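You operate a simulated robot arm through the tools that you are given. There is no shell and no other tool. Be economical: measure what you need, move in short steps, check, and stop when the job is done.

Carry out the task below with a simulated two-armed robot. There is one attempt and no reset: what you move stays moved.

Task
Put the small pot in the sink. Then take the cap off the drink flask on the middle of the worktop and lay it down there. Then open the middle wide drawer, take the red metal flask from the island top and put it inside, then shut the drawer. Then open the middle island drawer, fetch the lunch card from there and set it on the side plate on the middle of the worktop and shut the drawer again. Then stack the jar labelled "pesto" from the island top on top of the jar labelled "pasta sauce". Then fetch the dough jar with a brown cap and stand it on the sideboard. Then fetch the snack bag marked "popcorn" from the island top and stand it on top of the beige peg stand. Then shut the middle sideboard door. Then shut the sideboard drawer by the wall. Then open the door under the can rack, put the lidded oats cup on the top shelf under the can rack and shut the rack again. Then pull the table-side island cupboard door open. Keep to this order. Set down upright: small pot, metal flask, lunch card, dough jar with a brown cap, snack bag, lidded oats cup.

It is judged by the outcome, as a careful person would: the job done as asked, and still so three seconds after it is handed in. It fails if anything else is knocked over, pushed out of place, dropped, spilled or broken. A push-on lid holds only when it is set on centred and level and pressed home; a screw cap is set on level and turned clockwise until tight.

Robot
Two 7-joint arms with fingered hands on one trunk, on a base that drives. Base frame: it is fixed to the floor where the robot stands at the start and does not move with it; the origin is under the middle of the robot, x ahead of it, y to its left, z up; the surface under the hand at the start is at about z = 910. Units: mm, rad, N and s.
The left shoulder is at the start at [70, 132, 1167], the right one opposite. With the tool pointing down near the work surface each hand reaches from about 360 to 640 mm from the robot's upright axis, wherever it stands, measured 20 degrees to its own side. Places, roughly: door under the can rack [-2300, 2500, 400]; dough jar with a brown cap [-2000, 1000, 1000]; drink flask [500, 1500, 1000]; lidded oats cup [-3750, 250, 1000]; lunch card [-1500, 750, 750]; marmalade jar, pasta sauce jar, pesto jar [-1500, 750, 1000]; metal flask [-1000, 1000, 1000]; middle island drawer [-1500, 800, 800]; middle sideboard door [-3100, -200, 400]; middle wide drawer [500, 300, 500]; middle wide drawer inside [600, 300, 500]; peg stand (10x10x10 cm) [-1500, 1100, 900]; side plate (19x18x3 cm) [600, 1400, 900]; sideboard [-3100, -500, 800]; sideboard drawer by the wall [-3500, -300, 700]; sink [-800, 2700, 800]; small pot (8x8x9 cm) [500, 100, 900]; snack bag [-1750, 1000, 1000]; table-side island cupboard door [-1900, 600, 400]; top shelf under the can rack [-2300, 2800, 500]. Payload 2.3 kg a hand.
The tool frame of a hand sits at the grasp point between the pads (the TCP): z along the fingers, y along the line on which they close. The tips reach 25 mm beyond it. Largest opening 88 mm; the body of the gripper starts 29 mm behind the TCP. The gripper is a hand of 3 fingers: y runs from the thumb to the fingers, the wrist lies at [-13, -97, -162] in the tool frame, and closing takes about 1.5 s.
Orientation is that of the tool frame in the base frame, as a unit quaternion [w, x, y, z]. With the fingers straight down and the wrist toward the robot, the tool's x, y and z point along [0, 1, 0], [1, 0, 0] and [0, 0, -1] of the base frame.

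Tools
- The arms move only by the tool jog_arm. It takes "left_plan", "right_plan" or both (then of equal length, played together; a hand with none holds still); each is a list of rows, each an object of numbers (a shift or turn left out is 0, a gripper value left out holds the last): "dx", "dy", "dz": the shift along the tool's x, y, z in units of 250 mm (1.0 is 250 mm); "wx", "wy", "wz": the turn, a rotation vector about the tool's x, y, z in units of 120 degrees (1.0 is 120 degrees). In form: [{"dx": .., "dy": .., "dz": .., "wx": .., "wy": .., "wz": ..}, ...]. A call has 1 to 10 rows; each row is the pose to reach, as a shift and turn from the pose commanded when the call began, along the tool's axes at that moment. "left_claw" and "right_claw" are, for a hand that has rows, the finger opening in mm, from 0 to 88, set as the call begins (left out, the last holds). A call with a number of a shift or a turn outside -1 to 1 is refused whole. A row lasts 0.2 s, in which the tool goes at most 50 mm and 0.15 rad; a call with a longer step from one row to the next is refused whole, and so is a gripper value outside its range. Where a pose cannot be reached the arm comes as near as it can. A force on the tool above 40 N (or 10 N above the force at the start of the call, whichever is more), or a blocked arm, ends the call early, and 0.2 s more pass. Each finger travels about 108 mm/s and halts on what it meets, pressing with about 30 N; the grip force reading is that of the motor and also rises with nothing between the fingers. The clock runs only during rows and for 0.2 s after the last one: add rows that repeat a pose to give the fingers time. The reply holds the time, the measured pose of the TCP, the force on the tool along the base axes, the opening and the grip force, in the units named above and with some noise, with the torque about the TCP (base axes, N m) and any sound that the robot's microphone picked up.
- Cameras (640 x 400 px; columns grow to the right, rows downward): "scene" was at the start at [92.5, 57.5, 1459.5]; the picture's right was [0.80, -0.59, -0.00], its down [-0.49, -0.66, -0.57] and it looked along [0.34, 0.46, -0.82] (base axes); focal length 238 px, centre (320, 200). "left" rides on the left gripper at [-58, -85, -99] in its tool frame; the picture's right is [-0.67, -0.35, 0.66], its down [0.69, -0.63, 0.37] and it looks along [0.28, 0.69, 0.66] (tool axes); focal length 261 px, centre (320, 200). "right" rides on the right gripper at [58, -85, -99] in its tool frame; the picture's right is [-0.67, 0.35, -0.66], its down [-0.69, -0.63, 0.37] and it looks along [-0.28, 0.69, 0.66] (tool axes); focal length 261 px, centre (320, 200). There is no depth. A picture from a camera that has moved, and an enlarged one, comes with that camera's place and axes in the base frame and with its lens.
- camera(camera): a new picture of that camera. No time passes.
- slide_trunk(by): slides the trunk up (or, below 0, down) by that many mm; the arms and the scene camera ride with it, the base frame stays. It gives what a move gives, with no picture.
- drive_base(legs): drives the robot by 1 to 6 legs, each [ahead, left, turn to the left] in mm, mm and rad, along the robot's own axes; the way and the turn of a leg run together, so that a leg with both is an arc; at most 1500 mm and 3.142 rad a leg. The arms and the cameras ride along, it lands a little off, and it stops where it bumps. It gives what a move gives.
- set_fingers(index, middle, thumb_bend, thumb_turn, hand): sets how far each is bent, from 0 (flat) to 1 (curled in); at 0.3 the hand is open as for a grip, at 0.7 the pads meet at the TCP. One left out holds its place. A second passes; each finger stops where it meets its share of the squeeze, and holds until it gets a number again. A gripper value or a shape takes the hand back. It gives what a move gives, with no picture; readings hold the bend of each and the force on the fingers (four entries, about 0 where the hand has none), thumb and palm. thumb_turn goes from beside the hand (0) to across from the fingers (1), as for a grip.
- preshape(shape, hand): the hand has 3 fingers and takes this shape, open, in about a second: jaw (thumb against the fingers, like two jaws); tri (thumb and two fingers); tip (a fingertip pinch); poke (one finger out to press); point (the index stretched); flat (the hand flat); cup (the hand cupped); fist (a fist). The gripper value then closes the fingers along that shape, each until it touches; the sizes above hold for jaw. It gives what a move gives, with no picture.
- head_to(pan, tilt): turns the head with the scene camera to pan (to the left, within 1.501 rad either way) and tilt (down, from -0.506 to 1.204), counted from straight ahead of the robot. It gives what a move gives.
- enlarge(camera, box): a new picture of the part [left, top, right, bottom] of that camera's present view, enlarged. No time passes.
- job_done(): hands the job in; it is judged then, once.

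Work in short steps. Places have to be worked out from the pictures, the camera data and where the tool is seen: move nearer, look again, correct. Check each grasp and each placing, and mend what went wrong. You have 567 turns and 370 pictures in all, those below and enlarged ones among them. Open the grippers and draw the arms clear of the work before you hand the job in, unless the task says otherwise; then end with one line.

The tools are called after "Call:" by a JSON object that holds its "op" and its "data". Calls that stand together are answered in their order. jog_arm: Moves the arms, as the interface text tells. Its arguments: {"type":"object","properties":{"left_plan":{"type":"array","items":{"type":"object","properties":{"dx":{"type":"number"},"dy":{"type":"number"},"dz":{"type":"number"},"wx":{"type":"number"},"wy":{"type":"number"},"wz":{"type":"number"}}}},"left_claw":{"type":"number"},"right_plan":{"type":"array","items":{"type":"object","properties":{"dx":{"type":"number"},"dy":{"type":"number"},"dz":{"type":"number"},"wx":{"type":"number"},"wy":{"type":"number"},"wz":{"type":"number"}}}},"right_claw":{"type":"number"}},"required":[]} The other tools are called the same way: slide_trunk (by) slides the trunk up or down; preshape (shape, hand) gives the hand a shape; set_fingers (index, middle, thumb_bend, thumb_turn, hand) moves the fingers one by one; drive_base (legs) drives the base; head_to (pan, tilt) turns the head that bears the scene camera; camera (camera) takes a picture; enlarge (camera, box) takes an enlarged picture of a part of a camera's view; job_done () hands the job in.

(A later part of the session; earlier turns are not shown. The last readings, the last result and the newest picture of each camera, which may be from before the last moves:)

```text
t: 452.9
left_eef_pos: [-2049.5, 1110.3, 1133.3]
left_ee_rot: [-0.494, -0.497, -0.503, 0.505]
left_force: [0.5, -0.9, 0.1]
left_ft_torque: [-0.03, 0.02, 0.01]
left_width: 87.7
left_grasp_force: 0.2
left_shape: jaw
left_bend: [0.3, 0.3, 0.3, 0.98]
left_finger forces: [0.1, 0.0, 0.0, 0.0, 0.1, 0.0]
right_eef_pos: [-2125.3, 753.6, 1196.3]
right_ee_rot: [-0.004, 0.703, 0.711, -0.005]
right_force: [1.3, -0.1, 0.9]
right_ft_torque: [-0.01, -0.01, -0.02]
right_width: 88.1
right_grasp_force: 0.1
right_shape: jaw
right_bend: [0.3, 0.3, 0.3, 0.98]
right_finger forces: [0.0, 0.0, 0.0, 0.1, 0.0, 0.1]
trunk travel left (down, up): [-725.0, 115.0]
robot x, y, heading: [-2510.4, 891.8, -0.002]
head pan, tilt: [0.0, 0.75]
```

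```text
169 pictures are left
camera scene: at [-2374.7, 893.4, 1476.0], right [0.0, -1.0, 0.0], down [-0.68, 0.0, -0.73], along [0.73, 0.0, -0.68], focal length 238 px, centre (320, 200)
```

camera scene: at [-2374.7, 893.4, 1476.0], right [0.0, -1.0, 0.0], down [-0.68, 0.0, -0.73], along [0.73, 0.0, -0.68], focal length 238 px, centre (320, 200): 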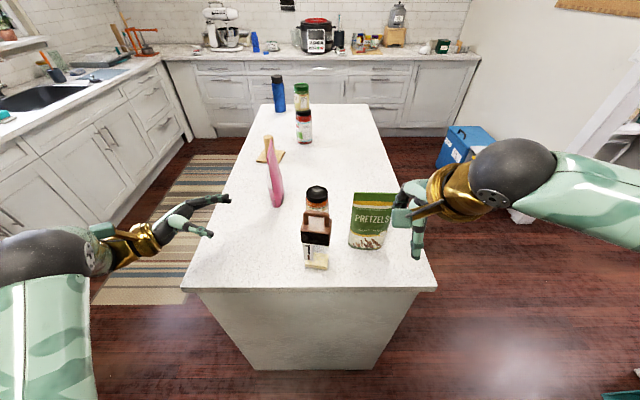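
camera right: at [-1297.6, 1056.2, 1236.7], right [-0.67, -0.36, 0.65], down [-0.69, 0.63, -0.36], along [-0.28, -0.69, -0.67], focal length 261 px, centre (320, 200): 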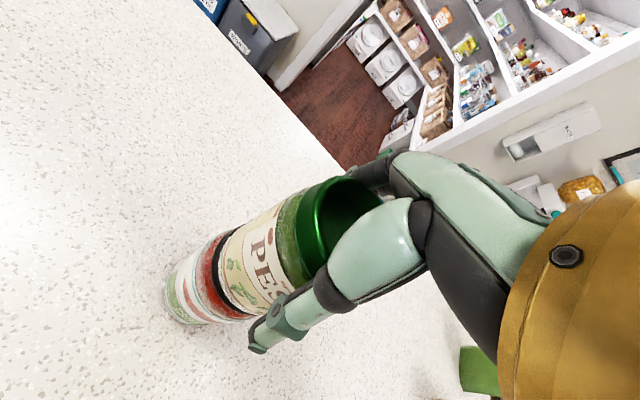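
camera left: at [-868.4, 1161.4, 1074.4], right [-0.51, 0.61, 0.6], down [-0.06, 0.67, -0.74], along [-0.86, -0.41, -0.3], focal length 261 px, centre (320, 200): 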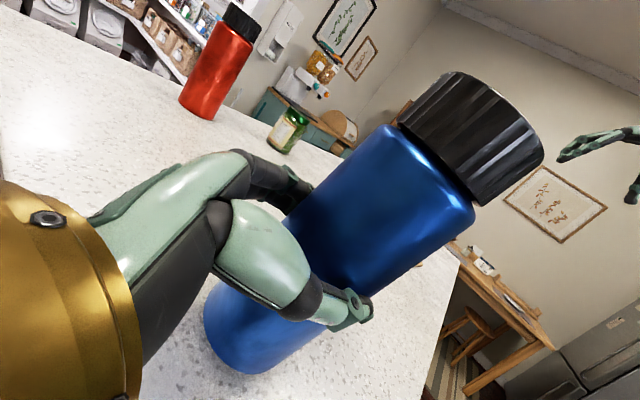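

Horizontal and level. I lower to grip height with the fingertips ~65 mm from the jar.

Call:
{"op": "jog_arm", "data": {"left_plan": [{"dx": 0.14, "dy": 0.04, "dz": 0.06}, {"dx": 0.28, "dy": 0.08, "dz": 0.12}, {"dx": 0.42, "dy": 0.12, "dz": 0.18}, {"dx": 0.56, "dy": 0.164, "dz": 0.26}, {"dx": 0.68, "dy": 0.164, "dz": 0.344}, {"dx": 0.68, "dy": 0.164, "dz": 0.344}]}}

Call:
{"op": "camera", "data": {"camera": "left"}}

Call:
{"op": "enlarge", "data": {"camera": "scene", "box": [230, 170, 390, 280]}}

```text
t: 454.2
left_eef_pos: [-2012.6, 1025.0, 963.3]
left_ee_rot: [-0.493, -0.497, -0.504, 0.506]
left_force: [-0.3, -0.4, 0.2]
left_ft_torque: [0.0, 0.01, 0.0]
left_width: 87.9
left_grasp_force: 0.0
left_shape: jaw
left_bend: [0.3, 0.3, 0.3, 0.98]
left_finger forces: [0.0, 0.0, 0.0, 0.0, 0.0, 0.0]
right_eef_pos: [-2126.9, 753.4, 1196.1]
right_ee_rot: [-0.005, 0.703, 0.711, -0.004]
right_force: [0.6, 0.3, 0.2]
right_ft_torque: [-0.02, 0.03, -0.03]
right_width: 87.8
right_grasp_force: 0.0
right_shape: jaw
right_bend: [0.3, 0.3, 0.3, 0.98]
right_finger forces: [0.0, 0.0, 0.1, 0.0, 0.1, 0.0]
trunk travel left (down, up): [-725.0, 115.0]
robot x, y, heading: [-2509.4, 893.2, -0.006]
head pan, tilt: [0.0, 0.75]
```

```text
168 pictures are left
camera left: at [-2097.1, 1125.6, 1023.5], right [-0.34, -0.65, 0.67], down [-0.64, -0.36, -0.67], along [0.68, -0.66, -0.3], focal length 261 px, centre (320, 200)
```

left: 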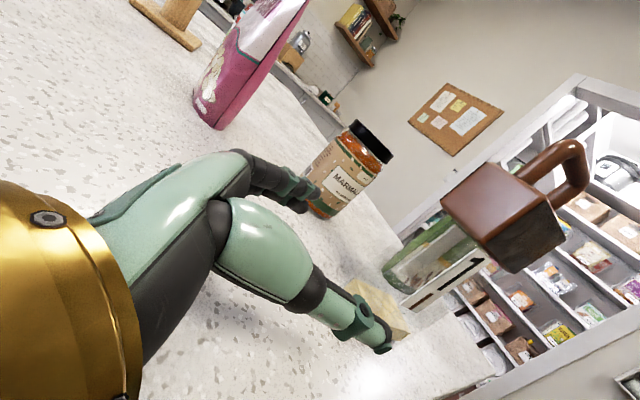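

```text
3.64 times, centred on (310, 225) of scene
camera zoom: at [-2376.3, 892.5, 1476.1], right [0.0, -1.0, 0.0], down [-0.68, 0.0, -0.73], along [0.73, 0.0, -0.68], focal length 864 px, centre (356, 109)
```

zoom: 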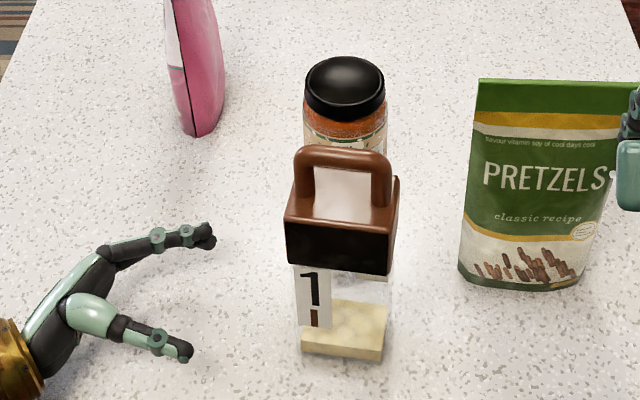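

I advance along −y until the palm is just short of the jar.

Call:
{"op": "jog_arm", "data": {"left_plan": [{"dz": 0.12}, {"dz": 0.24}, {"dz": 0.35}, {"dz": 0.44}, {"dz": 0.44}]}}

Call:
{"op": "camera", "data": {"camera": "left"}}

Call:
{"op": "enlarge", "data": {"camera": "scene", "box": [230, 170, 390, 280]}}

```text
t: 455.4
left_eef_pos: [-2013.9, 913.7, 962.6]
left_ee_rot: [-0.493, -0.498, -0.503, 0.506]
left_force: [-0.1, 0.6, 0.6]
left_ft_torque: [0.01, 0.02, 0.0]
left_width: 88.0
left_grasp_force: 0.0
left_shape: jaw
left_bend: [0.3, 0.3, 0.3, 0.98]
left_finger forces: [0.0, 0.0, 0.0, 0.0, 0.1, 0.0]
right_eef_pos: [-2127.3, 752.5, 1197.0]
right_ee_rot: [-0.005, 0.704, 0.71, -0.004]
right_force: [-0.4, -0.2, 1.3]
right_ft_torque: [-0.02, -0.01, 0.01]
right_width: 87.7
right_grasp_force: 0.1
right_shape: jaw
right_bend: [0.3, 0.3, 0.3, 0.98]
right_finger forces: [0.0, 0.0, 0.0, 0.1, 0.1, 0.0]
trunk travel left (down, up): [-725.0, 115.0]
robot x, y, heading: [-2505.4, 891.9, -0.001]
head pan, tilt: [0.0, 0.75]
```

```text
166 pictures are left
camera left: at [-2098.2, 1014.6, 1022.5], right [-0.34, -0.65, 0.67], down [-0.64, -0.36, -0.67], along [0.68, -0.66, -0.3], focal length 261 px, centre (320, 200)
```

left: 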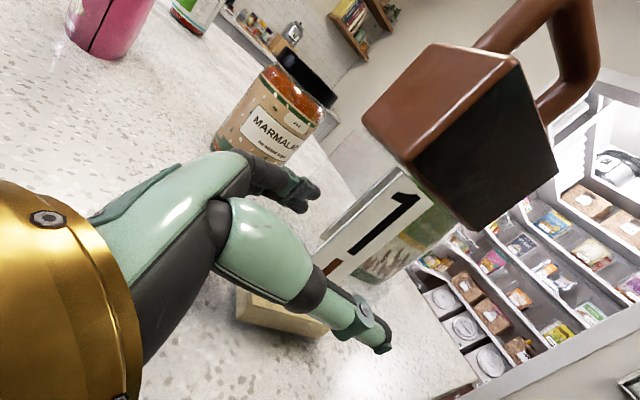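

```text
3.64 times, centred on (310, 225) of scene
camera zoom: at [-2376.0, 892.6, 1476.1], right [0.0, -1.0, 0.0], down [-0.68, 0.0, -0.73], along [0.73, 0.0, -0.68], focal length 864 px, centre (356, 109)
```

zoom: 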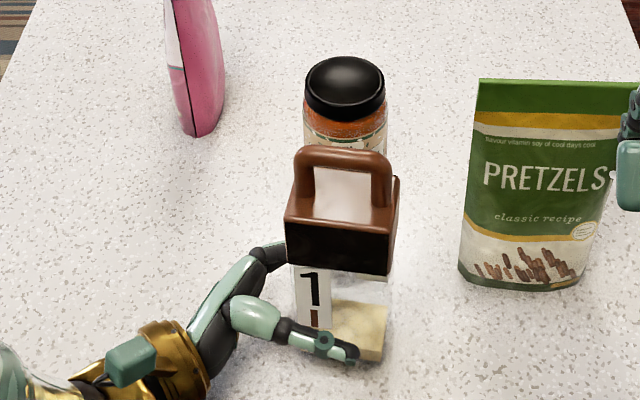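

Jar is between thumb (west) and fingers (east). I close.

Call:
{"op": "jog_arm", "data": {"left_plan": [{}, {}, {}, {}, {}, {}, {}], "left_claw": 35}}

Call:
{"op": "enlarge", "data": {"camera": "scene", "box": [230, 170, 390, 280]}}

```text
t: 457.1
left_eef_pos: [-2013.2, 913.4, 961.2]
left_ee_rot: [-0.493, -0.497, -0.503, 0.506]
left_force: [0.5, -0.6, 0.6]
left_ft_torque: [-0.02, 0.01, -0.03]
left_width: 40.0
left_grasp_force: 30.0
left_shape: jaw
left_bend: [0.74, 0.47, 0.71, 1.0]
left_finger forces: [17.6, 9.8, 0.0, 0.1, 27.2, 0.1]
right_eef_pos: [-2125.6, 752.9, 1197.4]
right_ee_rot: [-0.006, 0.704, 0.71, -0.005]
right_force: [-0.1, -0.3, -1.5]
right_ft_torque: [0.02, 0.01, 0.0]
right_width: 88.1
right_grasp_force: 0.0
right_shape: jaw
right_bend: [0.3, 0.3, 0.3, 0.98]
right_finger forces: [0.0, 0.1, 0.1, 0.1, 0.0, 0.0]
trunk travel left (down, up): [-725.0, 115.0]
robot x, y, heading: [-2510.5, 894.2, -0.001]
head pan, tilt: [0.0, 0.75]
```

```text
3.64 times, centred on (310, 225) of scene
camera zoom: at [-2376.0, 892.0, 1476.1], right [0.0, -1.0, 0.0], down [-0.68, 0.0, -0.73], along [0.73, 0.0, -0.68], focal length 864 px, centre (356, 109)
```

zoom: 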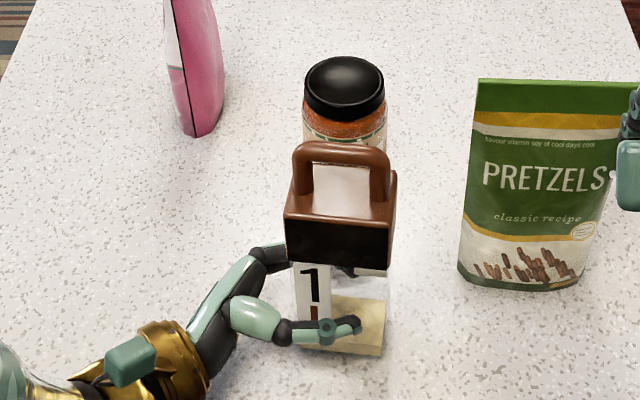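

Gripped. I lift 60 mm and check.

Call:
{"op": "jog_arm", "data": {"left_plan": [{"dx": -0.06}, {"dx": -0.16}, {"dx": -0.28}, {"dx": -0.42}, {"dx": -0.56}, {"dx": -0.7}]}}

Call:
{"op": "camera", "data": {"camera": "scene"}}

```text
t: 458.4
left_eef_pos: [-2010.7, 914.0, 1136.6]
left_ee_rot: [-0.493, -0.498, -0.504, 0.505]
left_force: [-1.1, -0.5, -2.0]
left_ft_torque: [0.04, 0.0, 0.02]
left_width: 39.8
left_grasp_force: 30.3
left_shape: jaw
left_bend: [0.74, 0.47, 0.71, 1.0]
left_finger forces: [17.3, 10.3, 0.0, 0.1, 27.8, 0.0]
right_eef_pos: [-2125.8, 753.9, 1197.0]
right_ee_rot: [-0.005, 0.703, 0.711, -0.005]
right_force: [-0.4, -0.2, 0.5]
right_ft_torque: [0.02, 0.03, -0.04]
right_width: 87.6
right_grasp_force: 0.0
right_shape: jaw
right_bend: [0.3, 0.3, 0.3, 0.98]
right_finger forces: [0.0, 0.1, 0.0, 0.1, 0.0, 0.1]
trunk travel left (down, up): [-725.0, 115.0]
robot x, y, heading: [-2506.5, 892.2, -0.002]
head pan, tilt: [0.0, 0.75]
```

```text
163 pictures are left
camera scene: at [-2376.4, 892.2, 1476.1], right [0.0, -1.0, 0.0], down [-0.68, 0.0, -0.73], along [0.73, 0.0, -0.68], focal length 238 px, centre (320, 200)
```

scene: 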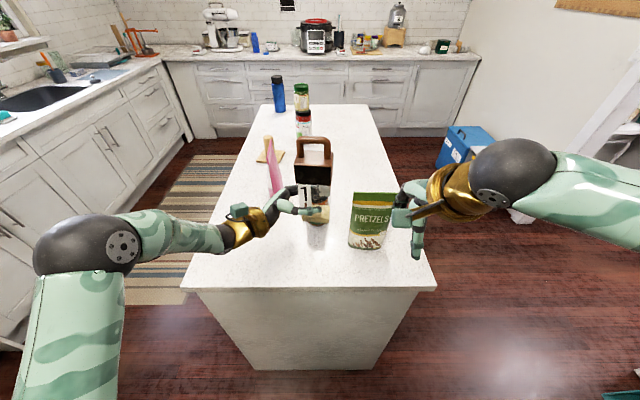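

Held well. I back away and turn right toward the sideboard.

Call:
{"op": "drive_base", "data": {"legs": [[-230, 0, 0], [0, 0, -1.545]]}}

Call:
{"op": "head_to", "data": {"pan": -0.4, "tilt": 0.5}}

Call:
{"op": "camera", "data": {"camera": "scene"}}

```text
t: 463.9
left_eef_pos: [-2699.1, 395.9, 1135.8]
left_ee_rot: [0.004, 0.707, 0.017, -0.707]
left_force: [0.0, -0.3, -1.9]
left_ft_torque: [-0.02, -0.01, 0.01]
left_width: 39.9
left_grasp_force: 29.7
left_shape: jaw
left_bend: [0.74, 0.47, 0.71, 1.0]
left_finger forces: [17.1, 9.8, 0.0, 0.0, 27.0, 0.0]
right_eef_pos: [-2863.6, 505.2, 1197.5]
right_ee_rot: [-0.007, 1.0, 0.024, 0.0]
right_force: [-0.9, 0.0, -0.3]
right_ft_torque: [0.01, 0.01, -0.01]
right_width: 87.7
right_grasp_force: 0.0
right_shape: jaw
right_bend: [0.3, 0.3, 0.3, 0.98]
right_finger forces: [0.0, 0.0, 0.1, 0.0, 0.0, 0.0]
trunk travel left (down, up): [-725.0, 115.0]
robot x, y, heading: [-2738.6, 895.1, -1.532]
head pan, tilt: [0.0, 0.75]
```

```text
t: 464.8
left_eef_pos: [-2697.4, 396.0, 1136.2]
left_ee_rot: [0.005, 0.707, 0.018, -0.707]
left_force: [0.2, 0.1, -1.2]
left_ft_torque: [0.02, -0.03, 0.01]
left_width: 39.5
left_grasp_force: 29.7
left_shape: jaw
left_bend: [0.74, 0.47, 0.71, 1.0]
left_finger forces: [17.2, 9.9, 0.0, 0.0, 27.0, 0.0]
right_eef_pos: [-2863.4, 504.9, 1197.3]
right_ee_rot: [-0.007, 1.0, 0.025, 0.0]
right_force: [0.5, -0.2, 0.2]
right_ft_torque: [-0.05, 0.0, 0.0]
right_width: 87.9
right_grasp_force: 0.1
right_shape: jaw
right_bend: [0.3, 0.3, 0.3, 0.98]
right_finger forces: [0.0, 0.1, 0.1, 0.0, 0.0, 0.0]
trunk travel left (down, up): [-725.0, 115.0]
robot x, y, heading: [-2735.3, 892.5, -1.53]
head pan, tilt: [-0.4, 0.499]
```

```text
162 pictures are left
camera scene: at [-2768.5, 756.9, 1497.9], right [-0.94, 0.35, 0.0], down [0.17, 0.45, -0.88], along [-0.31, -0.82, -0.48], focal length 238 px, centre (320, 200)
```

scene: 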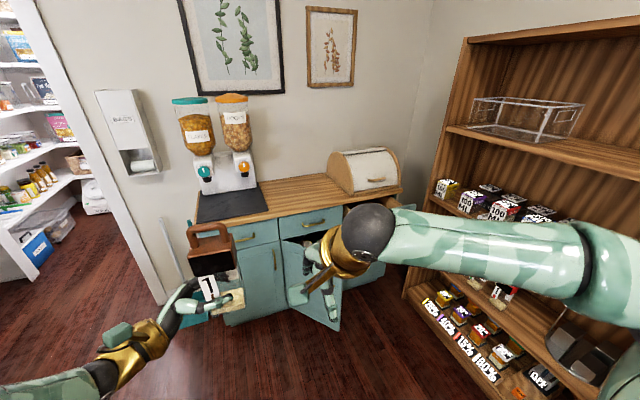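

Call:
{"op": "enlarge", "data": {"camera": "scene", "box": [170, 130, 430, 340]}}

```text
1.90 times, centred on (300, 235) of scene
camera zoom: at [-2768.5, 756.9, 1497.9], right [-0.94, 0.35, 0.0], down [0.17, 0.45, -0.88], along [-0.31, -0.82, -0.48], focal length 453 px, centre (358, 133)
```

zoom: 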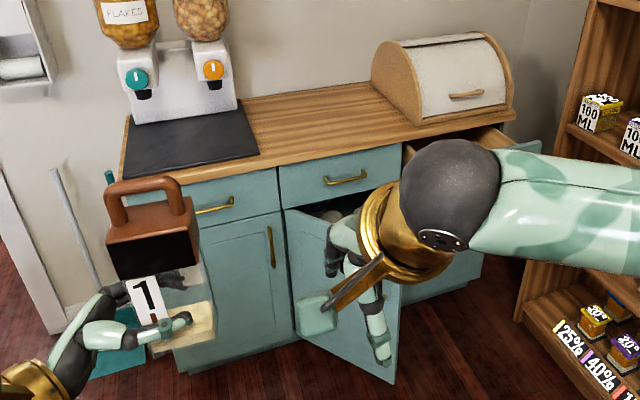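

Free sideboard top lies between the mat and bread box, around x −2960, y −450; the open middle door blocks the direct way, so I approach at an angle (robot ≈(−2680, 0), heading ≈−2.01).

Call:
{"op": "drive_base", "data": {"legs": [[0, 0, -0.48], [500, 273, 0]]}}

Call:
{"op": "head_to", "data": {"pan": 0, "tilt": 0.6}}

Call:
{"op": "camera", "data": {"camera": "scene"}}

```text
t: 469.4
left_eef_pos: [-2890.1, -131.4, 1136.8]
left_ee_rot: [-0.161, 0.692, -0.148, -0.688]
left_force: [-0.1, 0.3, -2.1]
left_ft_torque: [-0.01, -0.01, 0.0]
left_width: 39.4
left_grasp_force: 29.9
left_shape: jaw
left_bend: [0.74, 0.47, 0.71, 1.0]
left_finger forces: [17.1, 9.9, 0.1, 0.0, 26.9, 0.0]
right_eef_pos: [-2987.4, 40.5, 1196.6]
right_ee_rot: [-0.006, 0.978, -0.21, 0.001]
right_force: [-0.3, 0.2, 0.4]
right_ft_torque: [0.03, 0.0, 0.0]
right_width: 88.0
right_grasp_force: 0.1
right_shape: jaw
right_bend: [0.3, 0.3, 0.3, 0.98]
right_finger forces: [0.0, 0.0, 0.0, 0.0, 0.0, 0.0]
trunk travel left (down, up): [-725.0, 115.0]
robot x, y, heading: [-2698.6, 328.3, -2.005]
head pan, tilt: [-0.4, 0.499]
```

```text
t: 470.3
left_eef_pos: [-2890.6, -134.0, 1135.8]
left_ee_rot: [-0.161, 0.691, -0.148, -0.688]
left_force: [-0.1, -0.8, -2.1]
left_ft_torque: [-0.03, -0.02, -0.04]
left_width: 39.6
left_grasp_force: 30.0
left_shape: jaw
left_bend: [0.74, 0.47, 0.71, 1.0]
left_finger forces: [17.2, 9.8, 0.1, 0.0, 26.9, 0.0]
right_eef_pos: [-2986.3, 39.8, 1197.5]
right_ee_rot: [-0.007, 0.978, -0.211, 0.002]
right_force: [-0.3, -0.3, 0.5]
right_ft_torque: [-0.01, 0.03, -0.04]
right_width: 88.0
right_grasp_force: 0.1
right_shape: jaw
right_bend: [0.3, 0.3, 0.3, 0.98]
right_finger forces: [0.0, 0.0, 0.0, 0.1, 0.0, 0.0]
trunk travel left (down, up): [-725.0, 115.0]
robot x, y, heading: [-2698.8, 327.8, -2.007]
head pan, tilt: [0.0, 0.6]
```

```text
160 pictures are left
camera scene: at [-2757.9, 201.1, 1488.9], right [-0.91, 0.42, 0.0], down [0.24, 0.51, -0.82], along [-0.35, -0.75, -0.57], focal length 238 px, centre (320, 200)
```

scene: 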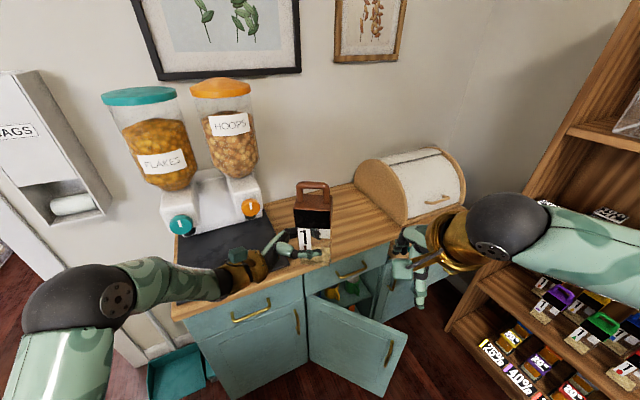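

I approach to ≈(−2800, 60), keeping clear of the open door.

Call:
{"op": "drive_base", "data": {"legs": [[285, 22, 0]]}}

Call:
{"op": "camera", "data": {"camera": "scene"}}

Call:
{"op": "camera", "data": {"camera": "left"}}

```text
t: 472.0
left_eef_pos: [-2966.6, -334.4, 1131.9]
left_ee_rot: [-0.171, 0.692, -0.148, -0.685]
left_force: [2.0, 4.5, -0.8]
left_ft_torque: [0.07, -0.11, 0.71]
left_width: 39.4
left_grasp_force: 30.0
left_shape: jaw
left_bend: [0.74, 0.47, 0.71, 1.0]
left_finger forces: [18.2, 10.4, 0.1, 0.1, 28.6, 0.0]
right_eef_pos: [-3062.6, -169.6, 1196.4]
right_ee_rot: [-0.006, 0.978, -0.209, 0.001]
right_force: [-0.1, 0.5, 0.3]
right_ft_torque: [0.01, -0.02, -0.01]
right_width: 87.8
right_grasp_force: 0.2
right_shape: jaw
right_bend: [0.3, 0.3, 0.3, 0.98]
right_finger forces: [0.1, 0.0, 0.0, 0.1, 0.0, 0.0]
trunk travel left (down, up): [-725.0, 115.0]
robot x, y, heading: [-2777.1, 123.4, -2.005]
head pan, tilt: [0.0, 0.6]
stopped in leg 1: the force on the tool passed its limit at 116 N (the readings are from after the stop); the commanded pose is now the measured one
```

```text
159 pictures are left
camera scene: at [-2834.1, -6.5, 1489.0], right [-0.91, 0.42, 0.0], down [0.24, 0.51, -0.83], along [-0.35, -0.75, -0.56], focal length 238 px, centre (320, 200)
```

scene: 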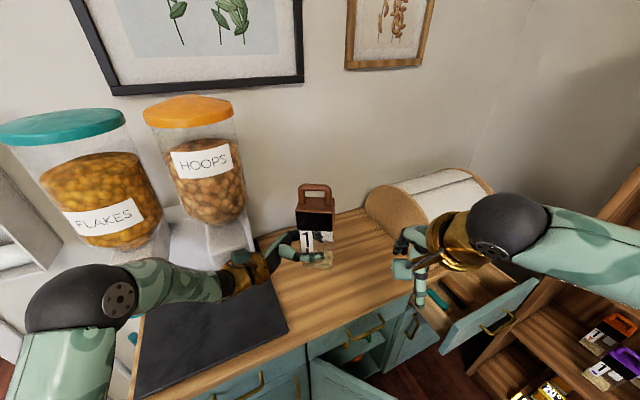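

```text
158 pictures are left
camera left: at [-2842.2, -303.2, 1194.9], right [-0.45, 0.58, 0.68], down [-0.04, 0.75, -0.66], along [-0.89, -0.33, -0.31], focal length 261 px, centre (320, 200)
```

left: 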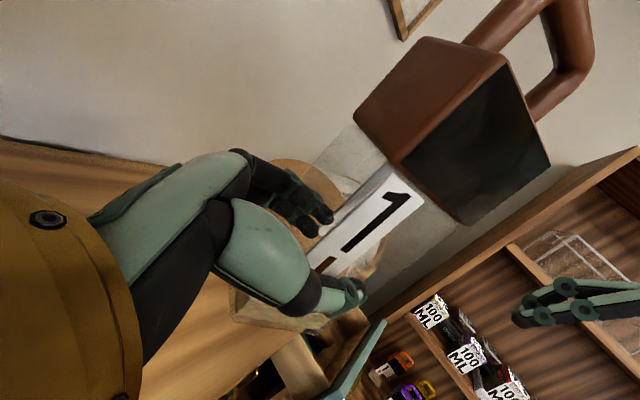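

The hand touched the cereal dispenser's front (116 N peak, then stopped). I back straight off and check it.

Call:
{"op": "drive_base", "data": {"legs": [[-190, 0, 0]]}}

Call:
{"op": "camera", "data": {"camera": "scene"}}

```text
t: 473.5
left_eef_pos: [-2890.9, -168.9, 1132.0]
left_ee_rot: [-0.172, 0.692, -0.145, -0.686]
left_force: [-0.7, 0.3, -1.7]
left_ft_torque: [-0.03, -0.03, -0.01]
left_width: 39.6
left_grasp_force: 29.9
left_shape: jaw
left_bend: [0.74, 0.47, 0.71, 1.0]
left_finger forces: [18.2, 10.5, 0.0, 0.1, 28.6, 0.0]
right_eef_pos: [-2985.8, -3.8, 1194.9]
right_ee_rot: [-0.01, 0.978, -0.208, 0.0]
right_force: [0.6, -0.4, -0.1]
right_ft_torque: [0.0, 0.01, 0.02]
right_width: 87.9
right_grasp_force: 0.0
right_shape: jaw
right_bend: [0.3, 0.3, 0.3, 0.98]
right_finger forces: [0.0, 0.0, 0.0, 0.0, 0.1, 0.0]
trunk travel left (down, up): [-725.0, 115.0]
robot x, y, heading: [-2696.4, 289.4, -2.006]
head pan, tilt: [0.0, 0.6]
```

```text
157 pictures are left
camera scene: at [-2758.4, 158.2, 1488.5], right [-0.91, 0.42, 0.0], down [0.24, 0.52, -0.82], along [-0.34, -0.75, -0.57], focal length 238 px, centre (320, 200)
```

scene: 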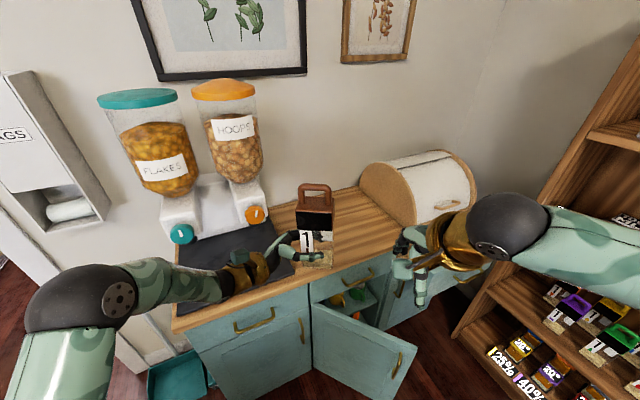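

The dispenser hasn't moved noticeably. Its containers overhang; I lower the trunk so the hand passes beneath them (jar bottom just above the top), then approach.

Call:
{"op": "slide_trunk", "data": {"by": -215}}

Call:
{"op": "camera", "data": {"camera": "scene"}}

Call:
{"op": "camera", "data": {"camera": "left"}}

```text
t: 475.8
left_eef_pos: [-2888.6, -166.6, 916.5]
left_ee_rot: [-0.17, 0.691, -0.146, -0.687]
left_force: [0.5, 0.2, -1.9]
left_ft_torque: [-0.03, -0.02, 0.02]
left_width: 39.5
left_grasp_force: 29.6
left_shape: jaw
left_bend: [0.74, 0.47, 0.71, 1.0]
left_finger forces: [18.1, 10.6, 0.0, 0.1, 28.6, 0.1]
right_eef_pos: [-2983.5, -0.3, 979.8]
right_ee_rot: [-0.008, 0.978, -0.207, 0.001]
right_force: [0.5, -0.5, 0.4]
right_ft_torque: [-0.04, 0.02, -0.05]
right_width: 88.0
right_grasp_force: 0.0
right_shape: jaw
right_bend: [0.3, 0.3, 0.3, 0.98]
right_finger forces: [0.1, 0.0, 0.0, 0.0, 0.0, 0.0]
trunk travel left (down, up): [-510.0, 330.0]
robot x, y, heading: [-2696.1, 286.9, -2.004]
head pan, tilt: [0.0, 0.6]
```

```text
156 pictures are left
camera scene: at [-2756.6, 162.1, 1273.9], right [-0.91, 0.42, 0.0], down [0.24, 0.51, -0.82], along [-0.34, -0.75, -0.57], focal length 238 px, centre (320, 200)
```

scene: 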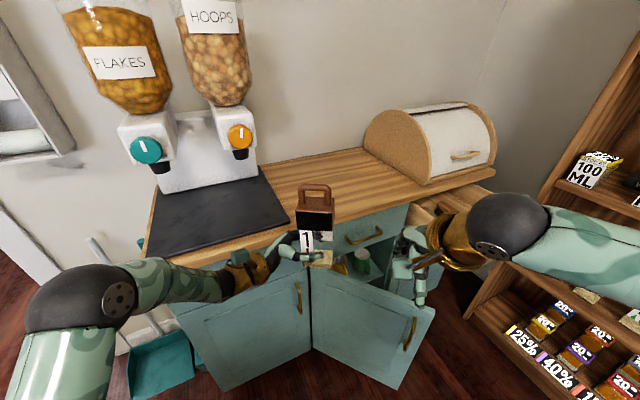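

```text
155 pictures are left
camera left: at [-2764.0, -134.4, 979.8], right [-0.45, 0.58, 0.68], down [-0.04, 0.75, -0.66], along [-0.89, -0.33, -0.31], focal length 261 px, centre (320, 200)
```

left: 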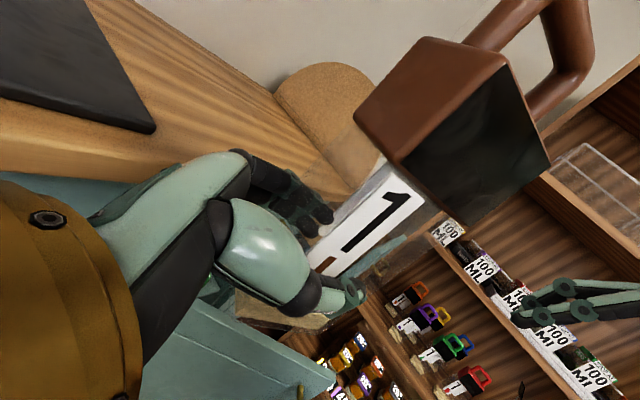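

Sideboard top z≈800, mat corner at (−2935, −425). I drive ahead 250 mm with the jar ~65 mm above the top.

Call:
{"op": "drive_base", "data": {"legs": [[250, 0, 0]]}}

Call:
{"op": "camera", "data": {"camera": "scene"}}

Call:
{"op": "camera", "data": {"camera": "left"}}

```text
t: 477.6
left_eef_pos: [-2987.9, -391.4, 917.9]
left_ee_rot: [-0.168, 0.692, -0.145, -0.687]
left_force: [1.5, -0.5, -2.1]
left_ft_torque: [0.0, -0.03, -0.01]
left_width: 39.3
left_grasp_force: 29.8
left_shape: jaw
left_bend: [0.74, 0.47, 0.71, 1.0]
left_finger forces: [18.0, 10.6, 0.1, 0.1, 28.5, 0.1]
right_eef_pos: [-3084.2, -225.2, 982.4]
right_ee_rot: [-0.008, 0.979, -0.205, 0.001]
right_force: [0.1, 0.1, 0.2]
right_ft_torque: [0.0, -0.01, 0.03]
right_width: 88.0
right_grasp_force: 0.0
right_shape: jaw
right_bend: [0.3, 0.3, 0.3, 0.98]
right_finger forces: [0.1, 0.0, 0.0, 0.0, 0.0, 0.1]
trunk travel left (down, up): [-510.0, 330.0]
robot x, y, heading: [-2799.7, 65.8, -1.993]
head pan, tilt: [0.0, 0.6]
```

```text
154 pictures are left
camera scene: at [-2857.8, -61.6, 1274.0], right [-0.91, 0.41, 0.0], down [0.23, 0.51, -0.82], along [-0.34, -0.75, -0.57], focal length 238 px, centre (320, 200)
```

scene: 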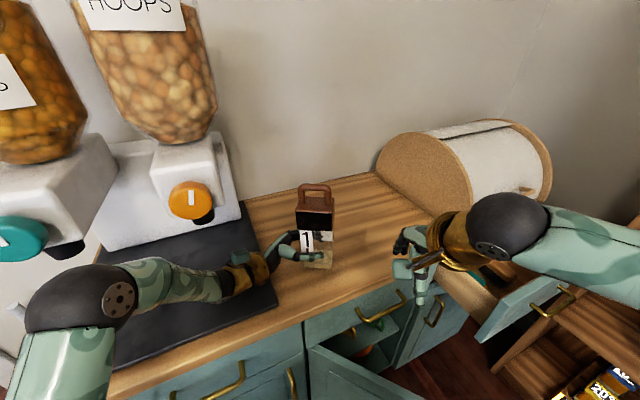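

```text
153 pictures are left
camera left: at [-2863.4, -358.2, 979.9], right [-0.45, 0.58, 0.68], down [-0.05, 0.75, -0.66], along [-0.89, -0.33, -0.31], focal length 261 px, centre (320, 200)
```

left: 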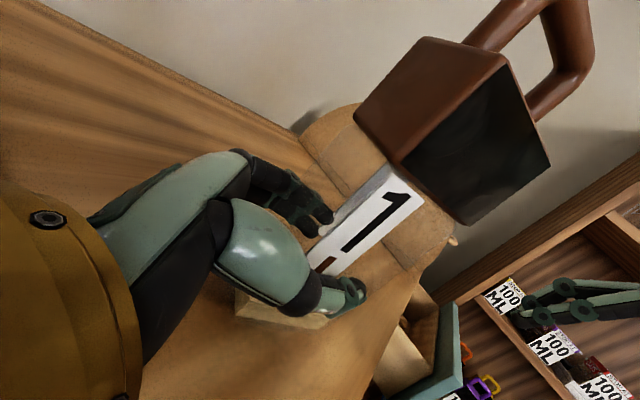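

Jar is over the free top. I nudge in 25 mm and lower.

Call:
{"op": "jog_arm", "data": {"left_plan": [{"dy": 0.05, "dz": 0.05, "dx": 0.05}, {"dy": 0.1, "dz": 0.1, "dx": 0.1}, {"dy": 0.1, "dz": 0.1, "dx": 0.16}, {"dy": 0.1, "dz": 0.1, "dx": 0.22}, {"dy": 0.1, "dz": 0.1, "dx": 0.22}]}}

Call:
{"op": "camera", "data": {"camera": "scene"}}

```text
t: 478.2
left_eef_pos: [-3009.9, -400.3, 905.0]
left_ee_rot: [0.154, -0.69, 0.15, 0.691]
left_force: [14.6, 5.9, 23.5]
left_ft_torque: [0.46, -4.1, 0.64]
left_width: 39.3
left_grasp_force: 30.6
left_shape: jaw
left_bend: [0.74, 0.47, 0.71, 1.0]
left_finger forces: [18.0, 10.8, 0.1, 0.0, 28.7, 0.1]
right_eef_pos: [-3080.0, -221.5, 984.3]
right_ee_rot: [-0.004, 0.979, -0.202, 0.0]
right_force: [0.0, 0.0, -0.3]
right_ft_torque: [0.03, -0.03, 0.03]
right_width: 87.9
right_grasp_force: 0.0
right_shape: jaw
right_bend: [0.3, 0.3, 0.3, 0.98]
right_finger forces: [0.0, 0.0, 0.1, 0.0, 0.0, 0.0]
trunk travel left (down, up): [-510.0, 330.0]
robot x, y, heading: [-2801.6, 65.8, -1.993]
head pan, tilt: [0.0, 0.6]
stopped in row 3 (left hand): the force on the tool passed its limit at 53 N (the readings are from after the stop); the commanded pose is now the measured one
```

```text
152 pictures are left
camera scene: at [-2852.2, -53.4, 1275.4], right [-0.91, 0.41, 0.0], down [0.23, 0.51, -0.83], along [-0.34, -0.76, -0.56], focal length 238 px, centre (320, 200)
```

scene: 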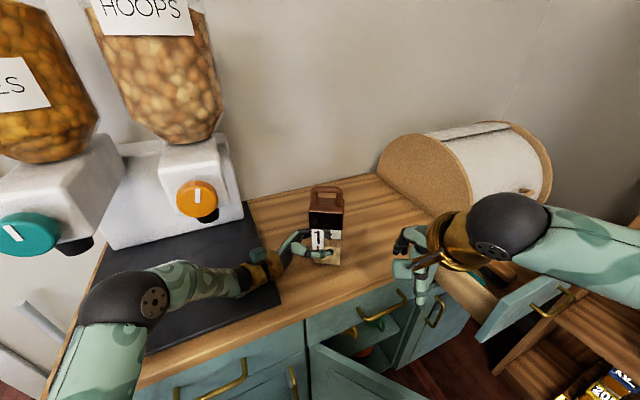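

Something under the wrist (not the jar) touched first. I look closely at the gap beneath the jar.

Call:
{"op": "jog_arm", "data": {"left_plan": [{"dx": -0.03}, {"dx": -0.03}]}}

Call:
{"op": "camera", "data": {"camera": "left"}}

Call:
{"op": "enlarge", "data": {"camera": "scene", "box": [60, 160, 380, 360]}}

```text
t: 478.8
left_eef_pos: [-3017.0, -406.3, 905.2]
left_ee_rot: [-0.16, 0.69, -0.147, -0.69]
left_force: [0.2, -0.4, -2.4]
left_ft_torque: [-0.06, 0.0, -0.01]
left_width: 39.3
left_grasp_force: 30.0
left_shape: jaw
left_bend: [0.74, 0.47, 0.71, 1.0]
left_finger forces: [18.0, 10.6, 0.0, 0.0, 28.8, 0.0]
right_eef_pos: [-3084.2, -226.8, 981.2]
right_ee_rot: [-0.008, 0.979, -0.204, 0.001]
right_force: [0.0, -0.3, -0.3]
right_ft_torque: [-0.03, 0.03, 0.01]
right_width: 87.9
right_grasp_force: 0.1
right_shape: jaw
right_bend: [0.3, 0.3, 0.3, 0.98]
right_finger forces: [0.0, 0.0, 0.0, 0.1, 0.0, 0.0]
trunk travel left (down, up): [-510.0, 330.0]
robot x, y, heading: [-2799.3, 66.0, -1.995]
head pan, tilt: [0.0, 0.6]
```

```text
151 pictures are left
camera left: at [-2891.1, -370.6, 964.8], right [-0.45, 0.58, 0.68], down [-0.06, 0.74, -0.67], along [-0.89, -0.34, -0.3], focal length 261 px, centre (320, 200)
```

left: 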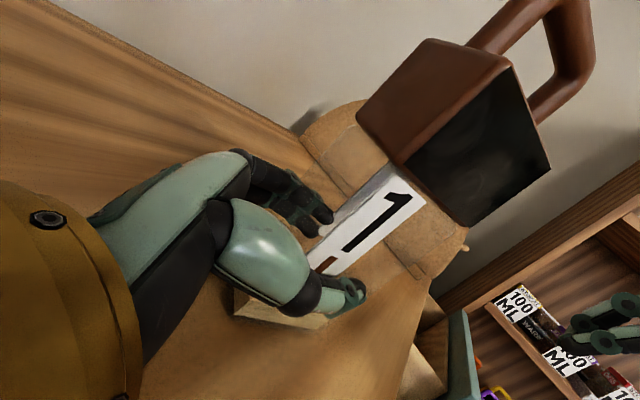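

```text
2.00 times, centred on (220, 260) of scene
camera zoom: at [-2857.3, -62.1, 1273.7], right [-0.91, 0.41, 0.0], down [0.23, 0.52, -0.82], along [-0.34, -0.75, -0.57], focal length 475 px, centre (520, 80)
```

zoom: 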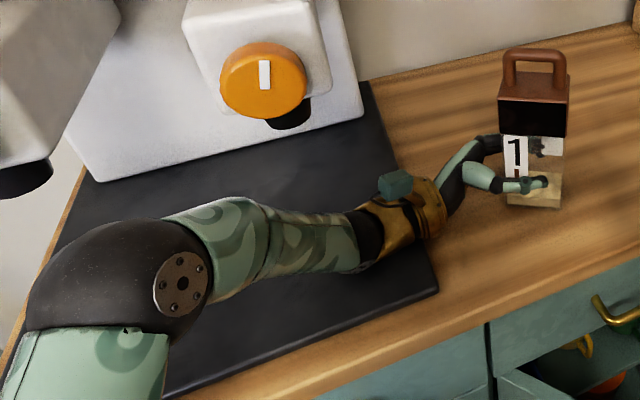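

The low elbow/forearm rests near the mat. I raise the trunk in steps while lowering the hand, so the forearm slopes upward.

Call:
{"op": "slide_trunk", "data": {"by": 50}}

Call:
{"op": "jog_arm", "data": {"left_plan": [{"dx": 0.08}, {"dx": 0.16}, {"dx": 0.2}]}}

Call:
{"op": "slide_trunk", "data": {"by": 50}}

Call:
{"op": "jog_arm", "data": {"left_plan": [{"dx": 0.08}, {"dx": 0.16}, {"dx": 0.2}]}}

Call:
{"op": "camera", "data": {"camera": "scene"}}

```text
t: 479.8
left_eef_pos: [-3016.3, -405.7, 954.9]
left_ee_rot: [-0.16, 0.691, -0.146, -0.69]
left_force: [-0.4, 0.8, -2.1]
left_ft_torque: [0.0, -0.03, -0.01]
left_width: 39.3
left_grasp_force: 30.2
left_shape: jaw
left_bend: [0.74, 0.47, 0.71, 1.0]
left_finger forces: [18.0, 10.7, 0.0, 0.0, 28.7, 0.1]
right_eef_pos: [-3083.6, -227.3, 1030.5]
right_ee_rot: [-0.008, 0.979, -0.203, 0.001]
right_force: [0.5, 0.2, -0.4]
right_ft_torque: [0.04, 0.02, 0.01]
right_width: 87.8
right_grasp_force: 0.0
right_shape: jaw
right_bend: [0.3, 0.3, 0.3, 0.98]
right_finger forces: [0.1, 0.0, 0.1, 0.0, 0.0, 0.0]
trunk travel left (down, up): [-560.0, 280.0]
robot x, y, heading: [-2800.4, 62.6, -1.995]
head pan, tilt: [0.0, 0.6]
```

```text
t: 480.6
left_eef_pos: [-3014.1, -406.3, 904.5]
left_ee_rot: [-0.16, 0.69, -0.147, -0.69]
left_force: [0.1, -0.3, -1.2]
left_ft_torque: [-0.02, -0.02, 0.0]
left_width: 39.2
left_grasp_force: 29.8
left_shape: jaw
left_bend: [0.74, 0.47, 0.71, 1.0]
left_finger forces: [18.0, 10.7, 0.1, 0.0, 28.7, 0.1]
right_eef_pos: [-3083.6, -226.6, 1031.6]
right_ee_rot: [-0.009, 0.979, -0.203, 0.001]
right_force: [-0.5, 0.1, -0.5]
right_ft_torque: [-0.01, 0.01, 0.01]
right_width: 87.9
right_grasp_force: 0.0
right_shape: jaw
right_bend: [0.3, 0.3, 0.3, 0.98]
right_finger forces: [0.0, 0.0, 0.1, 0.0, 0.0, 0.0]
trunk travel left (down, up): [-560.0, 280.0]
robot x, y, heading: [-2800.7, 65.7, -1.997]
head pan, tilt: [0.0, 0.6]
```

```text
t: 481.5
left_eef_pos: [-3015.4, -405.4, 956.3]
left_ee_rot: [-0.16, 0.691, -0.147, -0.69]
left_force: [-0.5, -0.4, -2.6]
left_ft_torque: [0.0, -0.01, 0.03]
left_width: 39.3
left_grasp_force: 29.5
left_shape: jaw
left_bend: [0.74, 0.47, 0.71, 1.0]
left_finger forces: [18.0, 10.6, 0.1, 0.0, 28.8, 0.0]
right_eef_pos: [-3084.6, -227.3, 1082.0]
right_ee_rot: [-0.007, 0.979, -0.204, 0.0]
right_force: [-0.5, 0.4, 0.2]
right_ft_torque: [-0.01, 0.01, 0.01]
right_width: 87.9
right_grasp_force: 0.0
right_shape: jaw
right_bend: [0.3, 0.3, 0.3, 0.98]
right_finger forces: [0.1, 0.0, 0.0, 0.0, 0.1, 0.0]
trunk travel left (down, up): [-610.0, 230.0]
robot x, y, heading: [-2801.3, 64.2, -1.998]
head pan, tilt: [0.0, 0.6]
```

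```text
t: 482.3
left_eef_pos: [-3013.6, -403.5, 904.5]
left_ee_rot: [-0.16, 0.691, -0.147, -0.689]
left_force: [1.4, -0.7, -2.9]
left_ft_torque: [-0.03, -0.04, 0.0]
left_width: 39.4
left_grasp_force: 30.0
left_shape: jaw
left_bend: [0.74, 0.47, 0.71, 1.0]
left_finger forces: [17.9, 10.7, 0.1, 0.1, 28.6, 0.1]
right_eef_pos: [-3083.8, -228.7, 1080.6]
right_ee_rot: [-0.008, 0.979, -0.202, 0.0]
right_force: [0.1, 0.3, 0.0]
right_ft_torque: [0.0, 0.01, 0.02]
right_width: 87.9
right_grasp_force: 0.0
right_shape: jaw
right_bend: [0.3, 0.3, 0.3, 0.98]
right_finger forces: [0.0, 0.1, 0.1, 0.0, 0.0, 0.0]
trunk travel left (down, up): [-610.0, 230.0]
robot x, y, heading: [-2800.4, 65.1, -1.994]
head pan, tilt: [0.0, 0.6]
```

```text
149 pictures are left
camera scene: at [-2857.4, -62.5, 1373.9], right [-0.91, 0.41, 0.0], down [0.23, 0.52, -0.82], along [-0.34, -0.75, -0.57], focal length 238 px, centre (320, 200)
```

scene: 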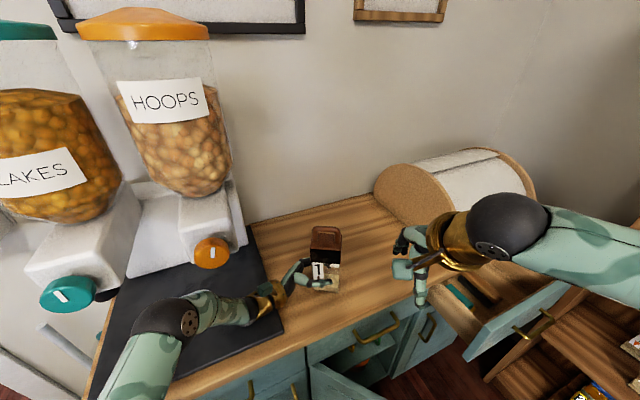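

Triangulation gives the sideboard top at z≈845; the jar bottom is ~8 mm above it. I lower slowly.

Call:
{"op": "jog_arm", "data": {"left_plan": [{"dx": 0.012}, {"dx": 0.024}, {"dx": 0.036}, {"dx": 0.036}]}}

Call:
{"op": "camera", "data": {"camera": "left"}}

```text
t: 483.0
left_eef_pos: [-3014.9, -404.4, 906.6]
left_ee_rot: [0.152, -0.688, 0.152, 0.693]
left_force: [0.9, 1.5, 13.8]
left_ft_torque: [0.22, -2.33, 0.26]
left_width: 39.3
left_grasp_force: 29.8
left_shape: jaw
left_bend: [0.74, 0.47, 0.71, 1.0]
left_finger forces: [17.9, 10.7, 0.0, 0.1, 28.6, 0.0]
right_eef_pos: [-3083.4, -225.2, 1082.7]
right_ee_rot: [-0.006, 0.979, -0.203, 0.0]
right_force: [0.3, 0.9, -0.1]
right_ft_torque: [0.03, -0.01, 0.01]
right_width: 87.8
right_grasp_force: 0.1
right_shape: jaw
right_bend: [0.3, 0.3, 0.3, 0.98]
right_finger forces: [0.0, 0.0, 0.0, 0.0, 0.1, 0.0]
trunk travel left (down, up): [-610.0, 230.0]
robot x, y, heading: [-2795.6, 66.8, -1.991]
head pan, tilt: [0.0, 0.6]
stopped in row 3 (left hand): the force on the tool passed its limit at 46 N (the readings are from after the stop); the commanded pose is now the measured one
```

```text
148 pictures are left
camera left: at [-2888.6, -367.7, 963.6], right [-0.44, 0.59, 0.67], down [-0.07, 0.73, -0.68], along [-0.89, -0.35, -0.28], focal length 261 px, centre (320, 200)
```

left: 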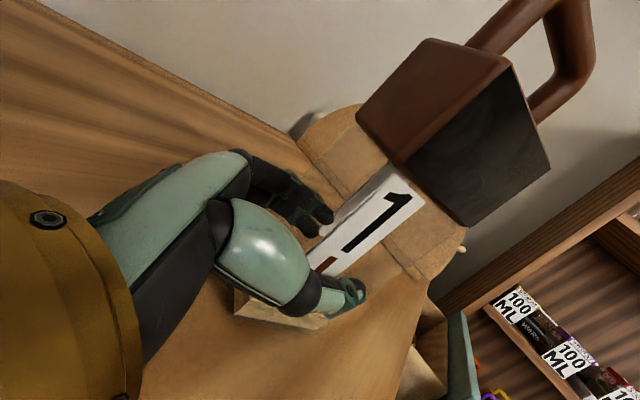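

The wrist ring touches before the jar by ~8 mm. I tilt the fingers 5° downward (wrist up), then lower the jar to the surface.

Call:
{"op": "jog_arm", "data": {"left_plan": [{"dx": -0.02}, {"dx": -0.02, "wy": 0.02}, {"dx": -0.02, "wy": 0.042}, {"dx": 0.0, "wy": 0.042}, {"dx": 0.015, "wy": 0.042}, {"dx": 0.015, "wy": 0.042}]}}

```text
t: 484.4
left_eef_pos: [-3014.7, -405.8, 901.7]
left_ee_rot: [-0.145, 0.718, -0.156, -0.663]
left_force: [0.3, -4.6, 13.4]
left_ft_torque: [-0.02, 0.28, 0.09]
left_width: 39.3
left_grasp_force: 30.0
left_shape: jaw
left_bend: [0.74, 0.47, 0.71, 0.99]
left_finger forces: [20.8, 11.4, 0.0, 0.0, 27.1, 0.0]
right_eef_pos: [-3083.8, -227.2, 1082.1]
right_ee_rot: [-0.006, 0.979, -0.203, 0.001]
right_force: [0.6, 0.2, -0.4]
right_ft_torque: [0.02, 0.0, -0.03]
right_width: 88.0
right_grasp_force: 0.0
right_shape: jaw
right_bend: [0.3, 0.3, 0.3, 0.98]
right_finger forces: [0.0, 0.1, 0.1, 0.1, 0.1, 0.0]
trunk travel left (down, up): [-610.0, 230.0]
robot x, y, heading: [-2799.4, 65.5, -1.988]
head pan, tilt: [0.0, 0.6]
```

The jar's bottom edge now touches the top (13 N, at the jar). I open the hand.

Call:
{"op": "jog_arm", "data": {"left_plan": [{}, {}, {}, {}, {}], "left_claw": 88}}

Call:
{"op": "camera", "data": {"camera": "left"}}

Call:
{"op": "enlarge", "data": {"camera": "scene", "box": [220, 190, 420, 315]}}

```text
t: 485.6
left_eef_pos: [-3015.2, -405.5, 898.1]
left_ee_rot: [-0.147, 0.719, -0.157, -0.661]
left_force: [-0.3, -0.1, -0.3]
left_ft_torque: [0.02, 0.0, -0.03]
left_width: 87.7
left_grasp_force: 0.1
left_shape: jaw
left_bend: [0.3, 0.3, 0.3, 0.98]
left_finger forces: [0.1, 0.0, 0.0, 0.1, 0.1, 0.0]
right_eef_pos: [-3083.1, -228.4, 1080.5]
right_ee_rot: [-0.008, 0.979, -0.202, 0.001]
right_force: [-0.4, -0.1, 0.5]
right_ft_torque: [0.0, 0.0, 0.03]
right_width: 87.8
right_grasp_force: 0.0
right_shape: jaw
right_bend: [0.3, 0.3, 0.3, 0.98]
right_finger forces: [0.0, 0.0, 0.1, 0.0, 0.0, 0.0]
trunk travel left (down, up): [-610.0, 230.0]
robot x, y, heading: [-2800.4, 68.8, -1.996]
head pan, tilt: [0.0, 0.6]
```

```text
147 pictures are left
camera left: at [-2894.4, -367.8, 966.0], right [-0.5, 0.61, 0.62], down [-0.01, 0.7, -0.71], along [-0.87, -0.36, -0.34], focal length 261 px, centre (320, 200)
```

left: 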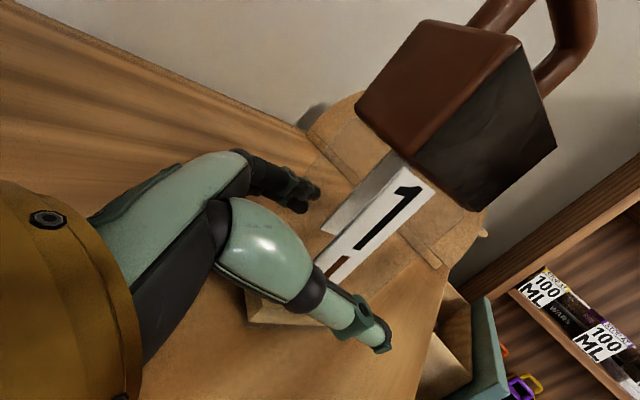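

```text
3.20 times, centred on (320, 252) of scene
camera zoom: at [-2857.1, -62.0, 1374.0], right [-0.91, 0.41, 0.0], down [0.23, 0.52, -0.82], along [-0.34, -0.75, -0.57], focal length 760 px, centre (320, 32)
```

zoom: 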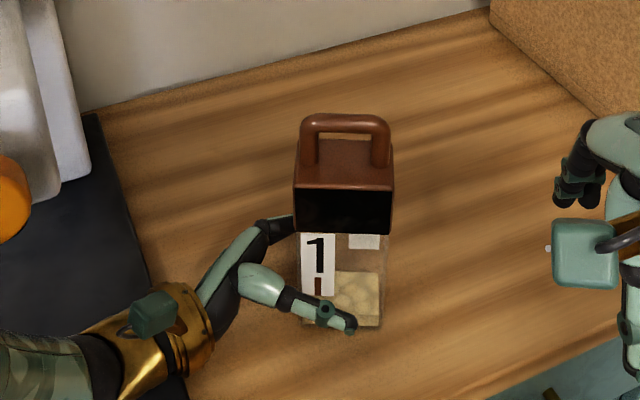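

Jar stands free. I withdraw the hand along its fingers 80 mm.

Call:
{"op": "jog_arm", "data": {"left_plan": [{"dy": 0.008}, {"dy": 0.008, "dz": -0.08}, {"dy": 0.004, "dz": -0.16}, {"dz": -0.26}, {"dz": -0.34}]}}

Call:
{"op": "enlarge", "data": {"camera": "scene", "box": [180, 190, 380, 315]}}

```text
t: 486.8
left_eef_pos: [-2937.5, -441.9, 905.2]
left_ee_rot: [-0.148, 0.718, -0.157, -0.661]
left_force: [0.3, 0.4, -0.2]
left_ft_torque: [-0.04, -0.03, 0.0]
left_width: 87.4
left_grasp_force: 0.1
left_shape: jaw
left_bend: [0.3, 0.3, 0.3, 0.98]
left_finger forces: [0.1, 0.1, 0.0, 0.0, 0.0, 0.0]
right_eef_pos: [-3083.2, -228.3, 1082.0]
right_ee_rot: [-0.008, 0.979, -0.203, 0.0]
right_force: [1.0, 0.5, 1.1]
right_ft_torque: [-0.02, 0.0, 0.02]
right_width: 87.9
right_grasp_force: 0.0
right_shape: jaw
right_bend: [0.3, 0.3, 0.3, 0.98]
right_finger forces: [0.0, 0.0, 0.0, 0.0, 0.0, 0.0]
trunk travel left (down, up): [-610.0, 230.0]
robot x, y, heading: [-2800.0, 65.2, -1.999]
head pan, tilt: [0.0, 0.6]
```

```text
3.20 times, centred on (280, 252) of scene
camera zoom: at [-2856.5, -62.3, 1374.0], right [-0.91, 0.41, 0.0], down [0.23, 0.52, -0.82], along [-0.34, -0.75, -0.57], focal length 760 px, centre (448, 32)
```

zoom: 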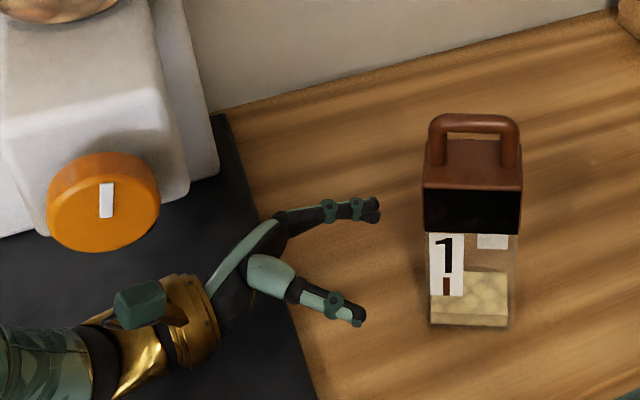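

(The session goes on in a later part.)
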